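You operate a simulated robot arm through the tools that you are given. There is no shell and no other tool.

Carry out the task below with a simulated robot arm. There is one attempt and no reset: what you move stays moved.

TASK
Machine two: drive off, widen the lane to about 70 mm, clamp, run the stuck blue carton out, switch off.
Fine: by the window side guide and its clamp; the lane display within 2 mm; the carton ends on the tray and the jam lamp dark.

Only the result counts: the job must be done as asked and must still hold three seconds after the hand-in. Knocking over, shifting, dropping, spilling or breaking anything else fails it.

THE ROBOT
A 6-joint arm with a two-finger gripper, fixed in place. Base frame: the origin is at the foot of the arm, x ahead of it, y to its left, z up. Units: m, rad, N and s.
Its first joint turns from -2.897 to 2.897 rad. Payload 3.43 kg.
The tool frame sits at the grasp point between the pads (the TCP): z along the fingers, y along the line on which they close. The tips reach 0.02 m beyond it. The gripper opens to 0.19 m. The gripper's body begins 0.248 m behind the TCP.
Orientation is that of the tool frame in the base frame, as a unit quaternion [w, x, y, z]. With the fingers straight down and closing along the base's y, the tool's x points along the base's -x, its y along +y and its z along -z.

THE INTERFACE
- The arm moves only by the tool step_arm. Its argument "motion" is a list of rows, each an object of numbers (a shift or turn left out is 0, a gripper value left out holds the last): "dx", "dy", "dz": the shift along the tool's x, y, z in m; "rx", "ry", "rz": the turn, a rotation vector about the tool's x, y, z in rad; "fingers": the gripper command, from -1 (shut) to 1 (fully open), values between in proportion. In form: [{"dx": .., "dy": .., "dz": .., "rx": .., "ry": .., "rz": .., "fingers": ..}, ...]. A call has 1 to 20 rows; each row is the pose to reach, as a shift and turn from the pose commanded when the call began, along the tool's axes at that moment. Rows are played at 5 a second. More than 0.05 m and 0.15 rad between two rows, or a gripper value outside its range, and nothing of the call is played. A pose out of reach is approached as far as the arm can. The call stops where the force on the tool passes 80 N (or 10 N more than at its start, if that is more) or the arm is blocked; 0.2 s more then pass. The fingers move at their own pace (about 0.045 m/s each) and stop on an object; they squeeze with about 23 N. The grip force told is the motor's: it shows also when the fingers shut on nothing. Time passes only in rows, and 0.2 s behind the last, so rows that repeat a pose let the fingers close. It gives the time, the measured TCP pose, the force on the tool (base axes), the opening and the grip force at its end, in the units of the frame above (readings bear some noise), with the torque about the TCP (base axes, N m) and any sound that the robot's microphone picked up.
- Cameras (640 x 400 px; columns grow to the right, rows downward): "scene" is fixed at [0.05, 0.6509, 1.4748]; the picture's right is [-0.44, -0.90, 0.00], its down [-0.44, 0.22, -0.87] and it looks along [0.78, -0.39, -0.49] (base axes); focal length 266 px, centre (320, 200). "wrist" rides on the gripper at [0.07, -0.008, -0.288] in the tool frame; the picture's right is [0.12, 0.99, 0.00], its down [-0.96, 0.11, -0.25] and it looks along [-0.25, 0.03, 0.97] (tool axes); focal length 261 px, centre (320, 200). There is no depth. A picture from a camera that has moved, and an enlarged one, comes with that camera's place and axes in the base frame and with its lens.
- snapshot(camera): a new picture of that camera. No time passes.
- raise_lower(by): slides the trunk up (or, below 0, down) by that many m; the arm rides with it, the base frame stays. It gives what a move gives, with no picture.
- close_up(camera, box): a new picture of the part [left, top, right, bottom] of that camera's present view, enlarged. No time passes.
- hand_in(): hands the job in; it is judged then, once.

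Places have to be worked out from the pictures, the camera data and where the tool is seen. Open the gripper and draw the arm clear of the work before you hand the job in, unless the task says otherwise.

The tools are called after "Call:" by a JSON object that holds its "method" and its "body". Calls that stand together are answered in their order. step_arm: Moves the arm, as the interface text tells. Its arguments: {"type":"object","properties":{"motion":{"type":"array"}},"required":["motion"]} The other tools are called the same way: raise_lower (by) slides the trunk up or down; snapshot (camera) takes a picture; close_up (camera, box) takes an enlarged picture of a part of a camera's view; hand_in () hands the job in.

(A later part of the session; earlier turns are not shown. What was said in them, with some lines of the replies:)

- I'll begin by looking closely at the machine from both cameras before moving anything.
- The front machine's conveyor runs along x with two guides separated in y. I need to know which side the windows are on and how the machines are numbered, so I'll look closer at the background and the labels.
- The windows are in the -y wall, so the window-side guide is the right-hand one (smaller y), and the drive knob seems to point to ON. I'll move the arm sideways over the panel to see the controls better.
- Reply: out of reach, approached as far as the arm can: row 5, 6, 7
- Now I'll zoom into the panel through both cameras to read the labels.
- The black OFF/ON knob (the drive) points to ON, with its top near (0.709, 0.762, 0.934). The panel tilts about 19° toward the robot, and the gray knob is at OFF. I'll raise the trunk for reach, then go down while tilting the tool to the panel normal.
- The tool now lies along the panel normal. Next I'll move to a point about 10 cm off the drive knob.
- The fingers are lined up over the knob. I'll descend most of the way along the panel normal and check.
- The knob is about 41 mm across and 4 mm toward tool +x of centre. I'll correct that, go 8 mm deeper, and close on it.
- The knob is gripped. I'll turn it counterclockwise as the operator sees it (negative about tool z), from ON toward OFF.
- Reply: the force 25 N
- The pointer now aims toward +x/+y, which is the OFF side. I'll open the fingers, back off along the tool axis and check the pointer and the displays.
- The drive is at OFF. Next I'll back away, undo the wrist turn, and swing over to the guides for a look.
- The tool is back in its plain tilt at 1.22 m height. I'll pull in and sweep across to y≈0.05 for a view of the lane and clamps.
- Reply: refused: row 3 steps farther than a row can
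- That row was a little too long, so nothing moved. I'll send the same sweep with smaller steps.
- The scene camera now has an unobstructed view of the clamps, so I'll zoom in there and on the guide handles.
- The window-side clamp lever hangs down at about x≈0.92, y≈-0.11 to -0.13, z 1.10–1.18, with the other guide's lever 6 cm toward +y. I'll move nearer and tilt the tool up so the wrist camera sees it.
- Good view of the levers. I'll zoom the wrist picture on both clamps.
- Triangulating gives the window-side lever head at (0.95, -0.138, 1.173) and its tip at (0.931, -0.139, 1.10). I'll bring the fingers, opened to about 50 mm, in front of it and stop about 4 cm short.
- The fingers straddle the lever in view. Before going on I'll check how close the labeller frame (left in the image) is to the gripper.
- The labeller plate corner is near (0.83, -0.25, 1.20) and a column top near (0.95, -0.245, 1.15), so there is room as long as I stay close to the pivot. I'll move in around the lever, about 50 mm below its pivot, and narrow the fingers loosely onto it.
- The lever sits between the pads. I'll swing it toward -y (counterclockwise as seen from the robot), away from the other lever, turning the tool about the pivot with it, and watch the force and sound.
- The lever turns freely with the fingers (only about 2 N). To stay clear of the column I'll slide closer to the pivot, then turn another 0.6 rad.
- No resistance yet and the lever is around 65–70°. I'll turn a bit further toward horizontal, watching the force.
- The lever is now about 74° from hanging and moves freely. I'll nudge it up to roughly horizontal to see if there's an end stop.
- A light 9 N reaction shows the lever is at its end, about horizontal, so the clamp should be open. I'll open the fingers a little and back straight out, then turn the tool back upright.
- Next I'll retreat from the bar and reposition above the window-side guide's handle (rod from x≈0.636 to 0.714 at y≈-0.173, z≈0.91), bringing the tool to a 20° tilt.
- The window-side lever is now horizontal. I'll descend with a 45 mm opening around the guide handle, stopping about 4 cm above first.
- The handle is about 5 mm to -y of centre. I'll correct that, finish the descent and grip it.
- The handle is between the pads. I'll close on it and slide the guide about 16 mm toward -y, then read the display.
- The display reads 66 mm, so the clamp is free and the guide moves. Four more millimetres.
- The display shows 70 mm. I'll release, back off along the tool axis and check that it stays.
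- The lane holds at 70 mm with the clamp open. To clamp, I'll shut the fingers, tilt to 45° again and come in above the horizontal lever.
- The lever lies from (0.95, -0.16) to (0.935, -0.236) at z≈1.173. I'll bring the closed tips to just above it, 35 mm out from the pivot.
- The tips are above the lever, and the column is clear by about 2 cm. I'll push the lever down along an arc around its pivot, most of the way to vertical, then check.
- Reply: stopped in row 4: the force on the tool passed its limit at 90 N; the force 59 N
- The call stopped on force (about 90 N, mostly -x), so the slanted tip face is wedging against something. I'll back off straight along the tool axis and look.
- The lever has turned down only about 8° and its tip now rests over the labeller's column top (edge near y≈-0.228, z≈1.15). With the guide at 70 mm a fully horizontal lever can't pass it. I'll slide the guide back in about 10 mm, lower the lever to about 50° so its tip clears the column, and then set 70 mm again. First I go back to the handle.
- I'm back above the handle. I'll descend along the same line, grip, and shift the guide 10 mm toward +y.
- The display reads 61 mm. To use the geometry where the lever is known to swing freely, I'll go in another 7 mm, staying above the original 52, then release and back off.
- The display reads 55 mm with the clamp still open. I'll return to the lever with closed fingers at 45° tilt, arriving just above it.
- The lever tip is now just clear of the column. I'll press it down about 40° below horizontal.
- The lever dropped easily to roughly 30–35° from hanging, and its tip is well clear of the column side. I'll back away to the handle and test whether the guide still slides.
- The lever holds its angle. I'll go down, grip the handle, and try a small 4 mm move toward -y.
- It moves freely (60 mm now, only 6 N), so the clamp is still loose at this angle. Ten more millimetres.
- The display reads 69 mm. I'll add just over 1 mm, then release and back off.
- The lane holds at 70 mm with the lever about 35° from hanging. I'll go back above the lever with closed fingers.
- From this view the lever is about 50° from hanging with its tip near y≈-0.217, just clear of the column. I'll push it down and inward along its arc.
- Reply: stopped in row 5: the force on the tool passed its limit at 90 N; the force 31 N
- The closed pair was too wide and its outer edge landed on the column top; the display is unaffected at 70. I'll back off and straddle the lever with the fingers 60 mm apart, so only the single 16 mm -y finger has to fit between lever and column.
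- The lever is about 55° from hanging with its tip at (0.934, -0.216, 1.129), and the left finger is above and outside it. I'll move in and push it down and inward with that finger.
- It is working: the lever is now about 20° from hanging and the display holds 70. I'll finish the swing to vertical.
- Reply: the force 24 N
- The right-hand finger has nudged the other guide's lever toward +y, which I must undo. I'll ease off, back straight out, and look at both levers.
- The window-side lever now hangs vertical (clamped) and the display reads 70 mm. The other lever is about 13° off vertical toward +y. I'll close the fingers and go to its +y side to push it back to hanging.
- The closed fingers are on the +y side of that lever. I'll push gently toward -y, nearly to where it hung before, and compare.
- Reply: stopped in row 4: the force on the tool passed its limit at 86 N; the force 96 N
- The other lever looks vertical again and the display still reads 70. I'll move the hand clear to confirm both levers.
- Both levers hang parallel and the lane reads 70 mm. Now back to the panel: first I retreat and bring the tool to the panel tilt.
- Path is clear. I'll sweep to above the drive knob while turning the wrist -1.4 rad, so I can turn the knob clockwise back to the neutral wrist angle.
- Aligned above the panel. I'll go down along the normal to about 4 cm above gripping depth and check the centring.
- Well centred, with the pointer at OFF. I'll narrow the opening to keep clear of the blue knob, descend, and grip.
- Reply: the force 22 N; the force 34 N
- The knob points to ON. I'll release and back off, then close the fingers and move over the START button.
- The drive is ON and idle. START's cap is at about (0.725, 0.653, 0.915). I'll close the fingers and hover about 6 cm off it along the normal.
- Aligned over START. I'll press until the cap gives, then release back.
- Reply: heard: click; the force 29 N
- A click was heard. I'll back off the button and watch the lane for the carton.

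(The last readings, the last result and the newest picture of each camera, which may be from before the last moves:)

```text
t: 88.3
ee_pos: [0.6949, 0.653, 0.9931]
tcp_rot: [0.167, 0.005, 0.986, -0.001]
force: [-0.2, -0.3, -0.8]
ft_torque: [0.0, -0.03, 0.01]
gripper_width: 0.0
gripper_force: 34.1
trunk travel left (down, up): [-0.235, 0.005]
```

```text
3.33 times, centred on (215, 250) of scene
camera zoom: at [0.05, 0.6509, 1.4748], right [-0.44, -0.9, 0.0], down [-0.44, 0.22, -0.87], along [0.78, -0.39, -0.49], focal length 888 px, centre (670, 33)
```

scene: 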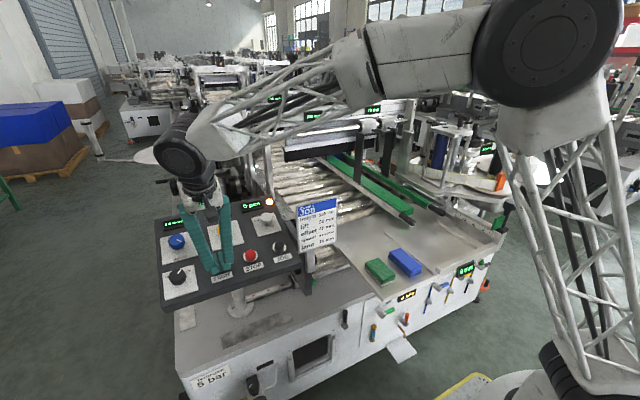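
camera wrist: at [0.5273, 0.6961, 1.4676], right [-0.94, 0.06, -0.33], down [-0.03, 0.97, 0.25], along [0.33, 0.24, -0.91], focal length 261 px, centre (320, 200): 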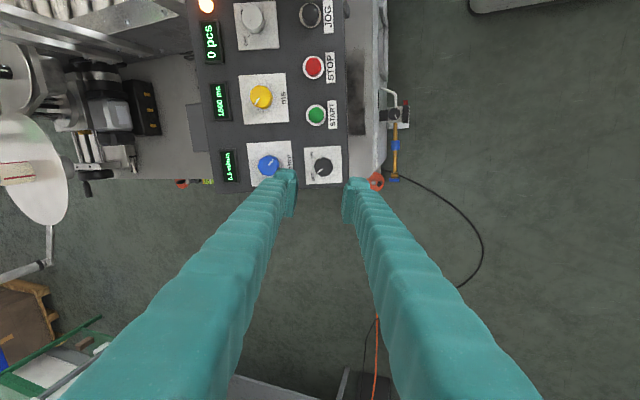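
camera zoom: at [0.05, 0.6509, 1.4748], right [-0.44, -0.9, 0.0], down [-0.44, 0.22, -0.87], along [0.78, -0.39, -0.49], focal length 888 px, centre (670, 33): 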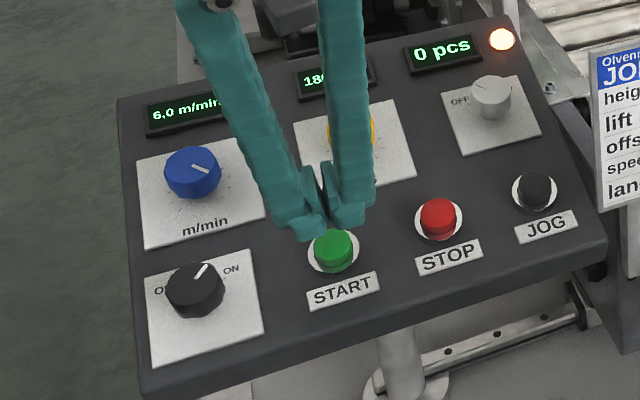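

The blue carton is advancing (now visible past the brush). While it travels I'll shift to hover over STOP.

Call:
{"method": "step_arm", "body": {"motion": [{"dy": -0.03}, {"dy": -0.06}, {"dy": -0.094}, {"dy": -0.094}, {"dy": -0.094}]}}

Call:
{"method": "close_up", "body": {"camera": "scene", "box": [240, 130, 480, 290]}}

Call:
{"method": "close_up", "body": {"camera": "wrist", "box": [220, 90, 420, 260]}}

```text
t: 89.5
ee_pos: [0.6964, 0.5615, 0.9932]
tcp_rot: [0.166, 0.005, 0.986, -0.001]
force: [-0.5, -0.3, 0.5]
ft_torque: [-0.03, 0.01, 0.03]
gripper_width: 0.0
gripper_force: 34.3
trunk travel left (down, up): [-0.235, 0.005]
```

```text
2.50 times, centred on (360, 210) of scene
camera zoom: at [0.05, 0.6509, 1.4748], right [-0.44, -0.9, 0.0], down [-0.44, 0.22, -0.87], along [0.78, -0.39, -0.49], focal length 666 px, centre (220, 175)
```

zoom: 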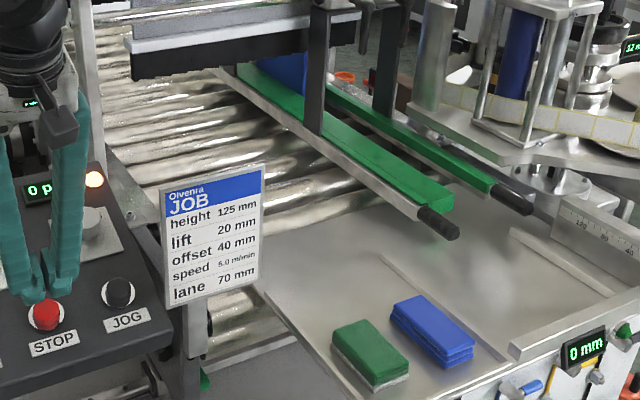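

```text
2.35 times, centred on (320, 175) of wrist
camera zoom: at [0.5366, 0.5543, 1.2413], right [-0.1, 0.99, -0.04], down [0.83, 0.11, 0.55], along [0.55, 0.02, -0.83], focal length 613 px, centre (320, 259)
```

zoom: 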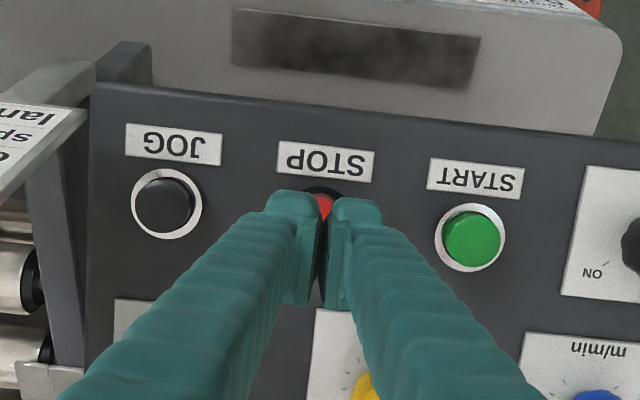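

The carton keeps moving out between the guides. I'll hold here for 2 s and look again.

Call:
{"method": "step_arm", "body": {"motion": [{"dz": 0.0}, {"dz": 0.0}, {"dz": 0.0}, {"dz": 0.0}, {"dz": 0.0}, {"dz": 0.0}, {"dz": 0.0}, {"dz": 0.0}]}}

Call:
{"method": "close_up", "body": {"camera": "scene", "box": [240, 130, 480, 290]}}

```text
t: 91.3
ee_pos: [0.696, 0.5604, 0.9936]
tcp_rot: [0.167, 0.004, 0.986, -0.002]
force: [0.1, -0.2, -0.4]
ft_torque: [0.04, -0.03, 0.01]
gripper_width: 0.0
gripper_force: 34.4
trunk travel left (down, up): [-0.235, 0.005]
```

```text
2.50 times, centred on (360, 210) of scene
camera zoom: at [0.05, 0.6509, 1.4748], right [-0.44, -0.9, 0.0], down [-0.44, 0.22, -0.87], along [0.78, -0.39, -0.49], focal length 666 px, centre (220, 175)
```

zoom: 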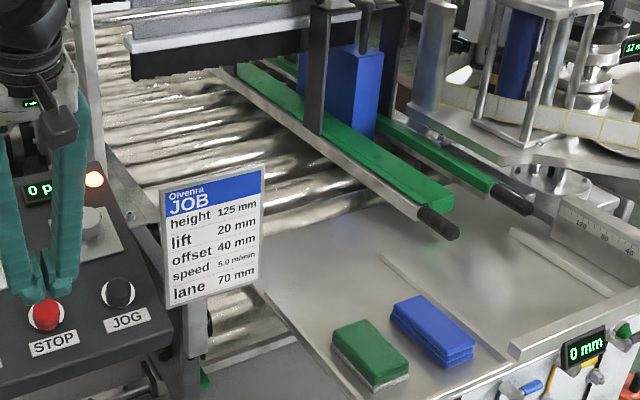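

The tall blue carton is moving freely down the lane. I'll wait another 1.6 s.

Call:
{"method": "step_arm", "body": {"motion": [{"dz": 0.0}, {"dz": 0.0}, {"dz": 0.0}, {"dz": 0.0}, {"dz": 0.0}, {"dz": 0.0}, {"dz": 0.0}]}}

Call:
{"method": "close_up", "body": {"camera": "scene", "box": [240, 130, 480, 290]}}

```text
t: 92.9
ee_pos: [0.6968, 0.5611, 0.9935]
tcp_rot: [0.166, 0.005, 0.986, -0.002]
force: [-0.2, 0.2, 1.1]
ft_torque: [-0.02, 0.0, 0.03]
gripper_width: 0.0004
gripper_force: 34.1
trunk travel left (down, up): [-0.235, 0.005]
```

```text
2.50 times, centred on (360, 210) of scene
camera zoom: at [0.05, 0.6509, 1.4748], right [-0.44, -0.9, 0.0], down [-0.44, 0.22, -0.87], along [0.78, -0.39, -0.49], focal length 666 px, centre (220, 175)
```

zoom: 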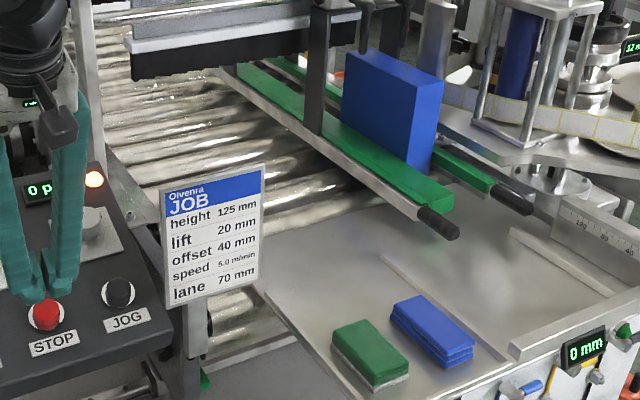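

Good progress; its front is near the end of the guides. Another 1.6 s.

Call:
{"method": "step_arm", "body": {"motion": [{"dz": 0.0}, {"dz": 0.0}, {"dz": 0.0}, {"dz": 0.0}, {"dz": 0.0}, {"dz": 0.0}, {"dz": 0.0}]}}

Call:
{"method": "close_up", "body": {"camera": "scene", "box": [240, 130, 480, 290]}}

```text
t: 94.5
ee_pos: [0.6968, 0.5607, 0.9941]
tcp_rot: [0.167, 0.005, 0.986, -0.001]
force: [0.0, -0.5, 0.0]
ft_torque: [0.0, 0.01, 0.02]
gripper_width: 0.0
gripper_force: 34.2
trunk travel left (down, up): [-0.235, 0.005]
```

```text
2.50 times, centred on (360, 210) of scene
camera zoom: at [0.05, 0.6509, 1.4748], right [-0.44, -0.9, 0.0], down [-0.44, 0.22, -0.87], along [0.78, -0.39, -0.49], focal length 666 px, centre (220, 175)
```

zoom: 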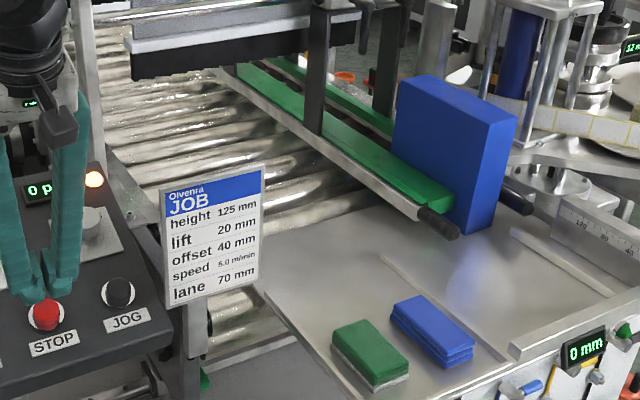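

It's passing onto the tray. Another 1.2 s.

Call:
{"method": "step_arm", "body": {"motion": [{"dz": 0.0}, {"dz": 0.0}, {"dz": 0.0}, {"dz": 0.0}, {"dz": 0.0}]}}

Call:
{"method": "close_up", "body": {"camera": "scene", "box": [240, 130, 480, 290]}}

Call:
{"method": "close_up", "body": {"camera": "scene", "box": [140, 190, 290, 310]}}

```text
t: 95.7
ee_pos: [0.6978, 0.5612, 0.9931]
tcp_rot: [0.168, 0.004, 0.986, -0.002]
force: [-0.3, 1.2, -0.6]
ft_torque: [0.0, 0.0, -0.03]
gripper_width: 0.0001
gripper_force: 34.2
trunk travel left (down, up): [-0.235, 0.005]
```

```text
2.50 times, centred on (360, 210) of scene
camera zoom: at [0.05, 0.6509, 1.4748], right [-0.44, -0.9, 0.0], down [-0.44, 0.22, -0.87], along [0.78, -0.39, -0.49], focal length 666 px, centre (220, 175)
```

zoom: 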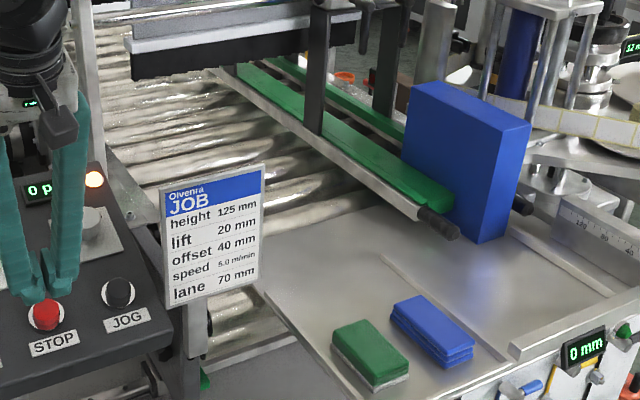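

```text
3.33 times, centred on (215, 250) of scene
camera zoom: at [0.05, 0.6509, 1.4748], right [-0.44, -0.9, 0.0], down [-0.44, 0.22, -0.87], along [0.78, -0.39, -0.49], focal length 888 px, centre (670, 33)
```

zoom: 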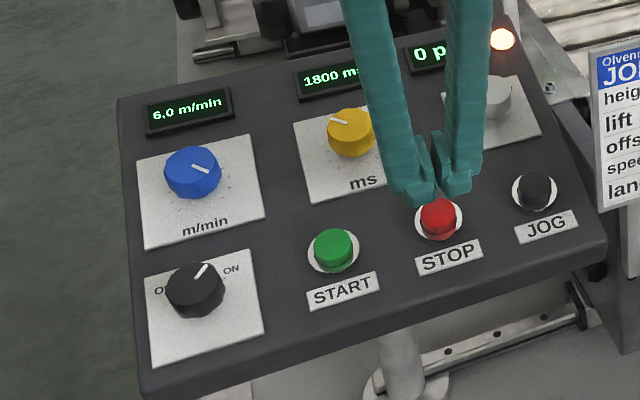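

It's slowing as it leaves the rollers. I'll wait and check whether it stops on the tray.

Call:
{"method": "step_arm", "body": {"motion": [{"dz": 0.0}, {"dz": 0.0}, {"dz": 0.0}, {"dz": 0.0}, {"dz": 0.0}, {"dz": 0.0}, {"dz": 0.0}]}}

Call:
{"method": "close_up", "body": {"camera": "scene", "box": [240, 130, 480, 290]}}

Call:
{"method": "close_up", "body": {"camera": "scene", "box": [230, 180, 300, 240]}}

```text
t: 97.3
ee_pos: [0.6982, 0.5609, 0.9941]
tcp_rot: [0.166, 0.004, 0.986, -0.001]
force: [-0.2, 0.0, -0.2]
ft_torque: [0.02, 0.03, 0.0]
gripper_width: 0.0
gripper_force: 34.4
trunk travel left (down, up): [-0.235, 0.005]
```

```text
2.50 times, centred on (360, 210) of scene
camera zoom: at [0.05, 0.6509, 1.4748], right [-0.44, -0.9, 0.0], down [-0.44, 0.22, -0.87], along [0.78, -0.39, -0.49], focal length 666 px, centre (220, 175)
```

zoom: 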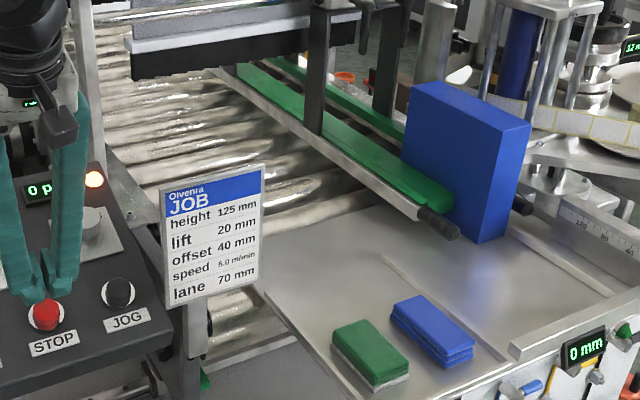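

```text
6.67 times, centred on (265, 210) of scene
camera zoom: at [0.05, 0.6509, 1.4748], right [-0.44, -0.9, 0.0], down [-0.44, 0.22, -0.87], along [0.78, -0.39, -0.49], focal length 1777 px, centre (687, 133)
```

zoom: 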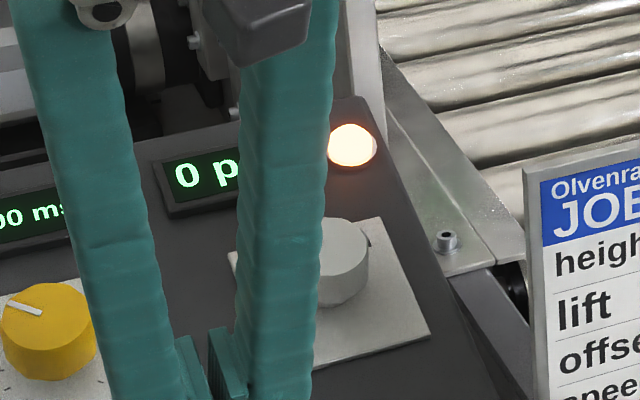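

The carton has stopped moving at the tray end of the guides, but the lamp is still lit. I'll zoom in to see whether it is fully on the tray or caught on something.

Call:
{"method": "close_up", "body": {"camera": "scene", "box": [380, 150, 460, 240]}}

Call:
{"method": "close_up", "body": {"camera": "scene", "box": [340, 85, 460, 235]}}

Call:
{"method": "snapshot", "body": {"camera": "wrist"}}

```text
4.44 times, centred on (420, 195) of scene
camera zoom: at [0.05, 0.6509, 1.4748], right [-0.44, -0.9, 0.0], down [-0.44, 0.22, -0.87], along [0.78, -0.39, -0.49], focal length 1184 px, centre (-124, 222)
```

zoom: 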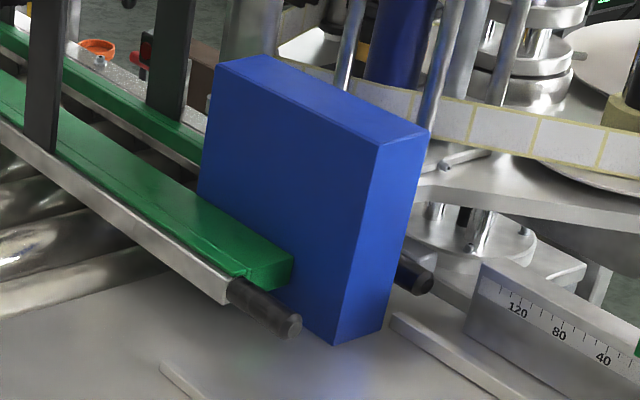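

```text
2.67 times, centred on (400, 160) of scene
camera zoom: at [0.05, 0.6509, 1.4748], right [-0.44, -0.9, 0.0], down [-0.44, 0.22, -0.87], along [0.78, -0.39, -0.49], focal length 711 px, centre (107, 307)
```

zoom: 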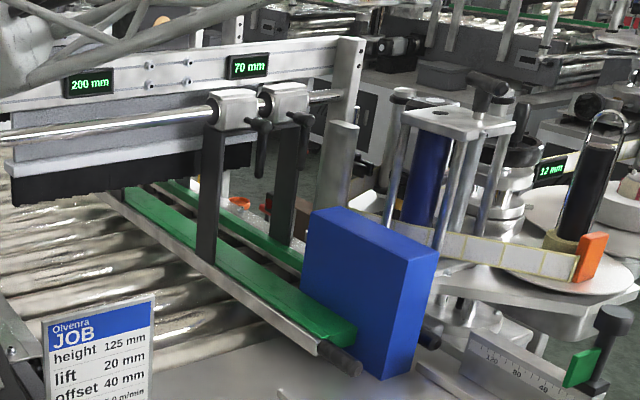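

```text
taken
camera wrist: at [0.5367, 0.5544, 1.2413], right [-0.1, 0.99, -0.04], down [0.83, 0.11, 0.55], along [0.55, 0.02, -0.83], focal length 261 px, centre (320, 200)
```

wrist: 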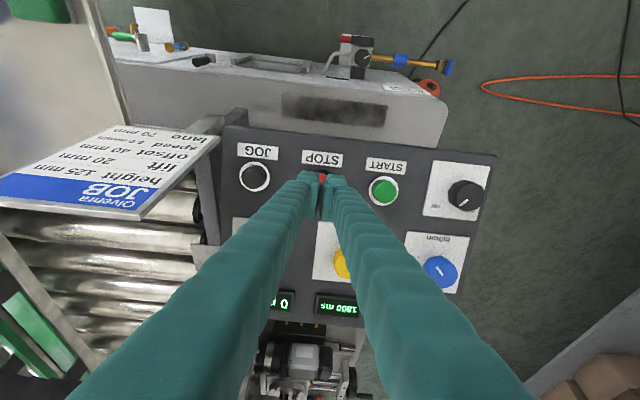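

The carton stands upright on the tray, past the last roller (front at x≈0.64). I'll press STOP now.

Call:
{"method": "step_arm", "body": {"motion": [{"dz": 0.03}, {"dz": 0.055}, {"dz": 0.062}, {"dz": 0.066}, {"dz": 0.07}]}}

Call:
{"method": "step_arm", "body": {"motion": [{"dz": -0.03}, {"dz": -0.06}, {"dz": -0.09}, {"dz": -0.1}]}}

Call:
{"method": "snapshot", "body": {"camera": "scene"}}

Call:
{"method": "close_up", "body": {"camera": "scene", "box": [150, 180, 310, 305]}}

```text
t: 98.5
ee_pos: [0.7158, 0.5604, 0.929]
tcp_rot: [0.168, 0.004, 0.986, 0.0]
force: [-2.4, 4.0, 37.2]
ft_torque: [0.09, -0.42, 0.03]
gripper_width: 0.006
gripper_force: 34.5
trunk travel left (down, up): [-0.235, 0.005]
heard: click
```

```text
t: 99.5
ee_pos: [0.6836, 0.56, 1.0219]
tcp_rot: [0.167, 0.005, 0.986, -0.001]
force: [-0.3, 0.3, -0.6]
ft_torque: [-0.02, 0.01, 0.0]
gripper_width: 0.0001
gripper_force: 34.3
trunk travel left (down, up): [-0.235, 0.005]
```

```text
taken
```

scene: 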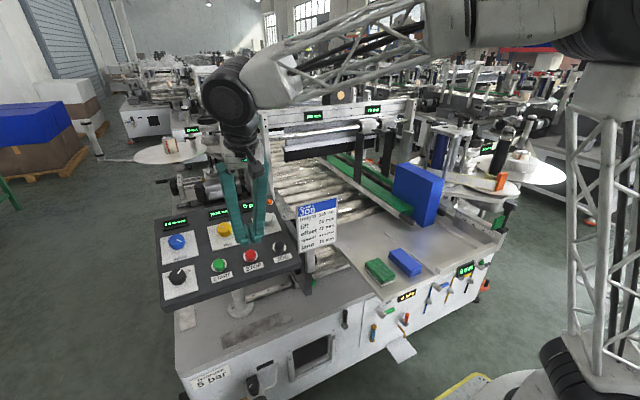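

```text
3.20 times, centred on (230, 242) of scene
camera zoom: at [0.05, 0.6509, 1.4748], right [-0.44, -0.9, 0.0], down [-0.44, 0.22, -0.87], along [0.78, -0.39, -0.49], focal length 853 px, centre (608, 64)
```

zoom: 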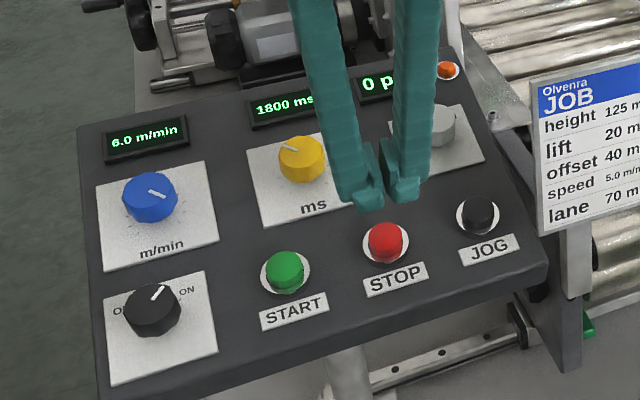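

The jam lamp is dark and the carton stands on the tray. Now I'll return to the drive knob to switch it OFF.

Call:
{"method": "step_arm", "body": {"motion": [{"dx": 0.001, "dy": 0.04, "dz": -0.004, "fingers": -0.2}, {"dx": 0.002, "dy": 0.08, "dz": -0.006, "fingers": -0.2}, {"dx": 0.003, "dy": 0.12, "dz": -0.008, "fingers": -0.2}, {"dx": 0.004, "dy": 0.16, "dz": -0.01, "fingers": -0.2}, {"dx": 0.0046, "dy": 0.203, "dz": -0.01, "fingers": -0.2}, {"dx": 0.0046, "dy": 0.203, "dz": -0.01, "fingers": -0.2}]}}

Call:
{"method": "close_up", "body": {"camera": "wrist", "box": [220, 90, 420, 260]}}

```text
t: 100.9
ee_pos: [0.6808, 0.7631, 1.0272]
tcp_rot: [0.167, 0.004, 0.986, -0.001]
force: [-0.2, -1.0, -1.0]
ft_torque: [-0.09, -0.04, -0.03]
gripper_width: 0.0759
gripper_force: 0.0
trunk travel left (down, up): [-0.235, 0.005]
```

```text
2.35 times, centred on (320, 175) of wrist
camera zoom: at [0.52, 0.7565, 1.2756], right [-0.1, 0.99, -0.04], down [0.83, 0.11, 0.55], along [0.55, 0.02, -0.83], focal length 613 px, centre (320, 259)
```

zoom: 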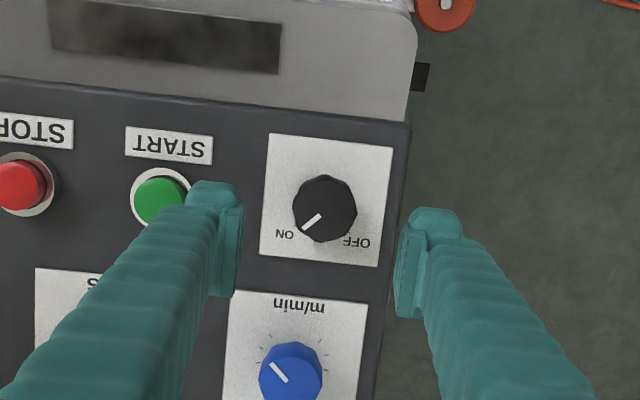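

Centred. I'll descend, grip, and turn counterclockwise to OFF.

Call:
{"method": "step_arm", "body": {"motion": [{"dx": 0.002, "dz": 0.035, "fingers": -0.25}, {"dx": 0.004, "dy": 0.001, "dz": 0.07, "fingers": -0.25}, {"dx": 0.0057, "dy": 0.001, "dz": 0.095, "fingers": -0.25}, {"dx": 0.0057, "dy": 0.001, "dz": 0.095, "fingers": -0.7}, {"dx": 0.0057, "dy": 0.001, "dz": 0.095, "fingers": -0.8}, {"dx": 0.0057, "dy": 0.001, "dz": 0.095, "fingers": -0.8}]}}

Call:
{"method": "step_arm", "body": {"motion": [{"rz": -0.13}, {"rz": -0.26}, {"rz": -0.39}, {"rz": -0.52}, {"rz": -0.65}, {"rz": -0.78}, {"rz": -0.91}, {"rz": -1.04}, {"rz": -1.17}, {"rz": -1.3}, {"rz": -1.4}]}}

Call:
{"method": "step_arm", "body": {"motion": [{"fingers": -0.4}, {"fingers": -0.2}, {"fingers": -0.2}, {"dz": -0.04}, {"dz": -0.08}, {"dz": -0.12}, {"dz": -0.16}]}}

Call:
{"method": "close_up", "body": {"camera": "wrist", "box": [180, 60, 440, 260]}}

Call:
{"method": "snapshot", "body": {"camera": "scene"}}

```text
t: 102.3
ee_pos: [0.7059, 0.7651, 0.9348]
tcp_rot: [0.167, 0.004, 0.986, -0.001]
force: [6.0, 12.0, -1.0]
ft_torque: [0.09, -0.22, 0.07]
gripper_width: 0.0398
gripper_force: 34.3
trunk travel left (down, up): [-0.235, 0.005]
```

```text
t: 104.7
ee_pos: [0.7074, 0.7631, 0.9362]
tcp_rot: [0.125, -0.633, 0.756, -0.109]
force: [38.7, -1.9, -17.7]
ft_torque: [-0.45, -0.03, -0.29]
gripper_width: 0.0396
gripper_force: 44.6
trunk travel left (down, up): [-0.235, 0.005]
```

```text
t: 106.3
ee_pos: [0.6524, 0.7614, 1.0897]
tcp_rot: [0.126, -0.632, 0.757, -0.108]
force: [0.1, 0.7, -0.2]
ft_torque: [-0.05, 0.03, -0.01]
gripper_width: 0.076
gripper_force: 0.0
trunk travel left (down, up): [-0.235, 0.005]
```

```text
2.00 times, centred on (310, 160) of wrist
camera zoom: at [0.5546, 0.6932, 1.3603], right [-0.94, 0.06, -0.33], down [-0.03, 0.97, 0.25], along [0.33, 0.24, -0.91], focal length 521 px, centre (340, 280)
```

zoom: 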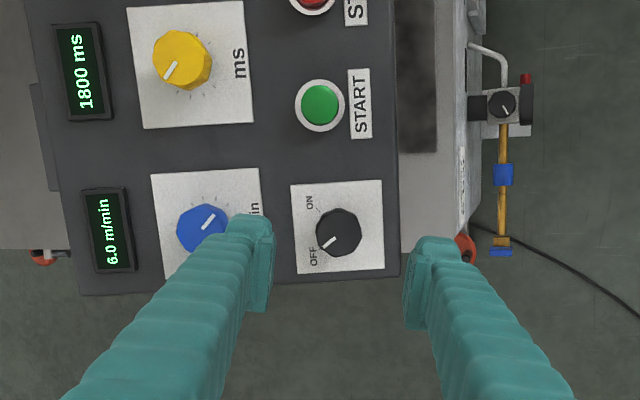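

```text
taken
```

scene: 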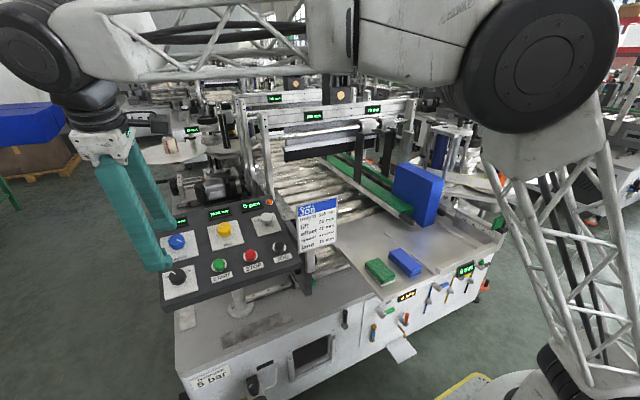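

The drive is OFF and the lamp dark. I'll back away, unwind the wrist, and go over the tray to verify the carton and lane.

Call:
{"method": "step_arm", "body": {"motion": [{"dz": -0.012, "rz": 0.14}, {"dz": -0.024, "rz": 0.28}, {"dz": -0.036, "rz": 0.42}, {"dz": -0.048, "rz": 0.56}, {"dz": -0.06, "rz": 0.7}, {"dz": -0.072, "rz": 0.84}, {"dz": -0.084, "rz": 0.98}, {"dz": -0.096, "rz": 1.12}, {"dz": -0.11, "rz": 1.26}, {"dz": -0.12, "rz": 1.4}]}}

Call:
{"method": "step_arm", "body": {"motion": [{"dx": 0.02, "dz": -0.015, "dy": -0.03}, {"dx": 0.04, "dz": -0.03, "dy": -0.06}, {"dx": 0.06, "dz": -0.045, "dy": -0.09}, {"dx": 0.08, "dz": -0.06, "dy": -0.12}, {"dx": 0.1, "dz": -0.07, "dy": -0.16}, {"dx": 0.12, "dz": -0.08, "dy": -0.2}, {"dx": 0.13, "dz": -0.08, "dy": -0.245}, {"dx": 0.13, "dz": -0.08, "dy": -0.29}, {"dx": 0.13, "dz": -0.08, "dy": -0.335}, {"dx": 0.13, "dz": -0.08, "dy": -0.38}, {"dx": 0.13, "dz": -0.08, "dy": -0.425}, {"dx": 0.13, "dz": -0.08, "dy": -0.47}, {"dx": 0.13, "dz": -0.08, "dy": -0.515}, {"dx": 0.13, "dz": -0.08, "dy": -0.56}, {"dx": 0.13, "dz": -0.08, "dy": -0.6}]}}

Call:
{"method": "snapshot", "body": {"camera": "wrist"}}

Call:
{"method": "snapshot", "body": {"camera": "scene"}}

Call:
{"method": "close_up", "body": {"camera": "scene", "box": [365, 85, 435, 155]}}

```text
t: 108.5
ee_pos: [0.6111, 0.7633, 1.2024]
tcp_rot: [0.167, 0.005, 0.986, -0.001]
force: [-0.8, 0.0, 0.1]
ft_torque: [0.0, -0.01, -0.02]
gripper_width: 0.0763
gripper_force: 0.0
trunk travel left (down, up): [-0.235, 0.005]
```

```text
t: 111.7
ee_pos: [0.455, 0.1662, 1.2333]
tcp_rot: [0.166, 0.003, 0.986, -0.002]
force: [0.0, 1.8, -0.2]
ft_torque: [-0.07, 0.07, -0.03]
gripper_width: 0.0761
gripper_force: 0.1
trunk travel left (down, up): [-0.235, 0.005]
```

```text
taken
camera wrist: at [0.2956, 0.16, 1.4823], right [-0.1, 0.99, -0.04], down [0.83, 0.11, 0.55], along [0.55, 0.02, -0.83], focal length 261 px, centre (320, 200)
```

wrist: 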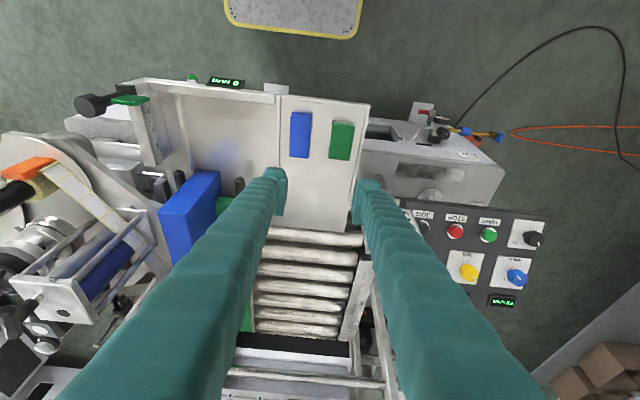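

```text
taken
```

scene: 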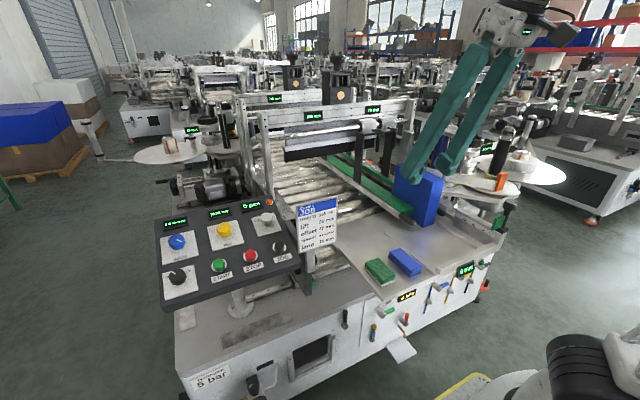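

```text
5.71 times, centred on (400, 120) of scene
camera zoom: at [0.05, 0.6509, 1.4748], right [-0.44, -0.9, 0.0], down [-0.44, 0.22, -0.87], along [0.78, -0.39, -0.49], focal length 1523 px, centre (-137, 657)
```

zoom: 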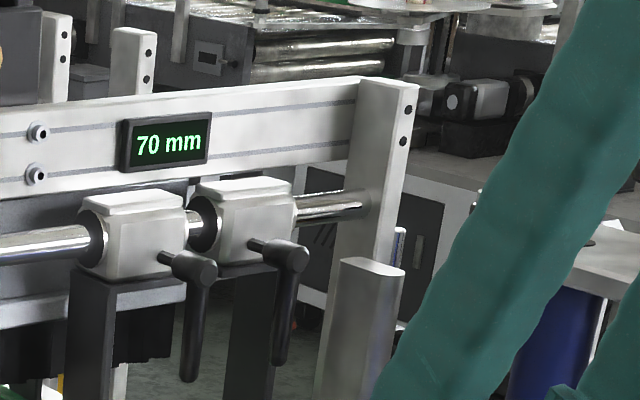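

The lane reads 70 mm, both levers hang, and the drive is off. I'll take a closer look at the carton's footing on the tray and the panel.

Call:
{"method": "close_up", "body": {"camera": "wrist", "box": [130, 100, 330, 290]}}

Call:
{"method": "close_up", "body": {"camera": "scene", "box": [330, 140, 480, 260]}}

Call:
{"method": "close_up", "body": {"camera": "scene", "box": [150, 180, 310, 305]}}

```text
2.11 times, centred on (230, 195) of wrist
camera zoom: at [0.2956, 0.16, 1.4823], right [-0.1, 0.99, -0.04], down [0.83, 0.11, 0.55], along [0.55, 0.02, -0.83], focal length 549 px, centre (510, 210)
```

zoom: 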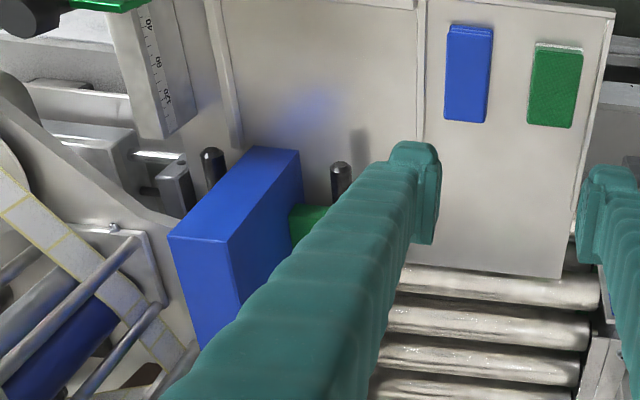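

```text
3.33 times, centred on (405, 200) of scene
camera zoom: at [0.05, 0.6509, 1.4748], right [-0.44, -0.9, 0.0], down [-0.44, 0.22, -0.87], along [0.78, -0.39, -0.49], focal length 888 px, centre (37, 200)
```

zoom: 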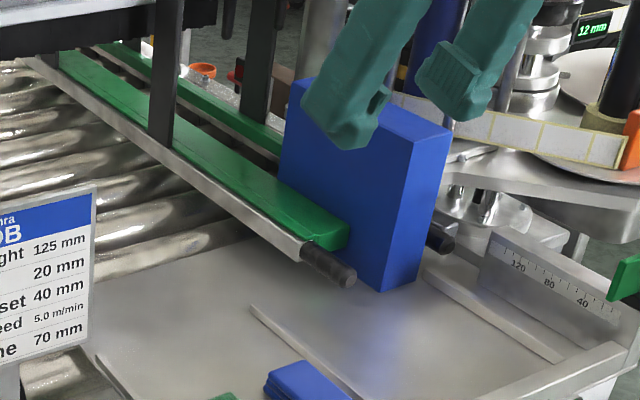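

```text
3.20 times, centred on (230, 242) of scene
camera zoom: at [0.05, 0.6509, 1.4748], right [-0.44, -0.9, 0.0], down [-0.44, 0.22, -0.87], along [0.78, -0.39, -0.49], focal length 853 px, centre (608, 64)
```

zoom: 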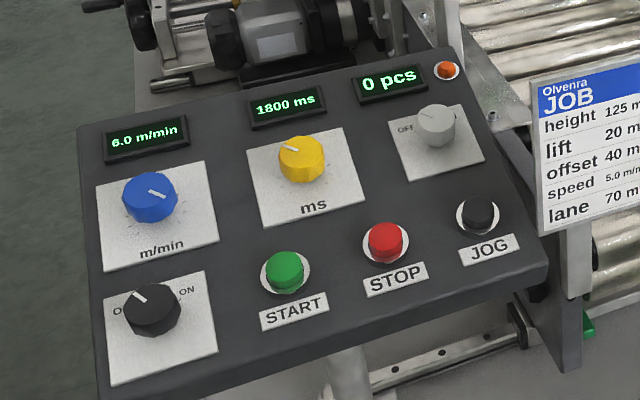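

Everything checks out: the drive knob is at OFF, the lamp is dark, the lane shows 70 mm and the carton stands on the tray. I'll open the gripper, retreat a bit further, and take a last look.

Call:
{"method": "step_arm", "body": {"motion": [{"dy": 0.03, "dz": -0.02, "fingers": 1}, {"dy": 0.07, "dz": -0.03, "fingers": 1}, {"dy": 0.11, "dz": -0.04, "fingers": 1}, {"dy": 0.15, "dz": -0.05, "fingers": 1}, {"dy": 0.15, "dz": -0.05, "fingers": 1}, {"dy": 0.15, "dz": -0.05, "fingers": 1}, {"dy": 0.15, "dz": -0.05, "fingers": 1}]}}

Call:
{"method": "snapshot", "body": {"camera": "scene"}}

Call:
{"method": "close_up", "body": {"camera": "scene", "box": [330, 90, 480, 240]}}

```text
t: 113.3
ee_pos: [0.4445, 0.3184, 1.2851]
tcp_rot: [0.167, 0.004, 0.986, -0.002]
force: [-0.6, 0.4, 1.0]
ft_torque: [-0.01, -0.02, -0.05]
gripper_width: 0.19
gripper_force: 0.1
trunk travel left (down, up): [-0.235, 0.005]
```

```text
taken
```

scene: 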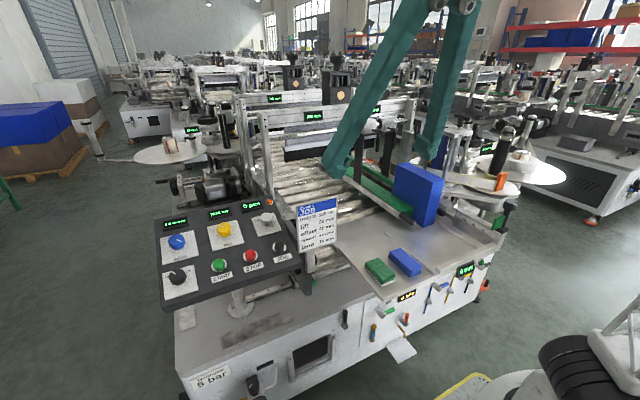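

```text
2.67 times, centred on (405, 165) of scene
camera zoom: at [0.05, 0.6509, 1.4748], right [-0.44, -0.9, 0.0], down [-0.44, 0.22, -0.87], along [0.78, -0.39, -0.49], focal length 711 px, centre (93, 293)
```

zoom: 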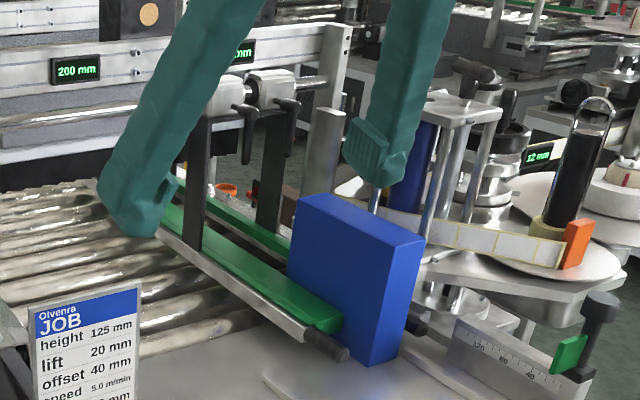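

The carton is steady on the tray, the lane is clamped at 70 mm, the lamp is dark, the drive is off, and the arm is clear with the gripper open. I'm handing the job in.

Call:
{"method": "hand_in", "body": {}}

```text
The job is handed in.
```

The job is handed in. The stuck blue carton is out on the tray, the jam lamp is dark and the drive is switched off. I don't have the judge's result.

- **Lane:** I moved only the window-side guide and its clamp. The display reads 70 mm and its clamp lever hangs straight down again, as it was before. I judged the clamp by the lever position and did not push the guide to test it.
- **Carton:** it ran out with START and stopped by itself, standing upright. Its rear edge may still overlap the tray edge by about 3 cm toward the last roller; most of it rests on the tray.
- **Other guide's clamp lever:** while clamping, a finger pushed it about 13° off vertical. I pushed it back to hanging, and the last push reached about 94 N before it stopped. The lane display stayed at 70 mm throughout.
- **Labeller column:** when I first tried to close the window-side clamp at 70 mm, the force limit stopped the arm twice, at about 90 N each time. First the lever jammed on top of the column, then the closed fingers hit it. I saw no damage or shift. To clear it, I had to narrow the lane to 55 mm for a moment and then set 70 mm again.

I left the speed at 6.0 m/min. The job card says 5.0, but you didn't ask me to change it.
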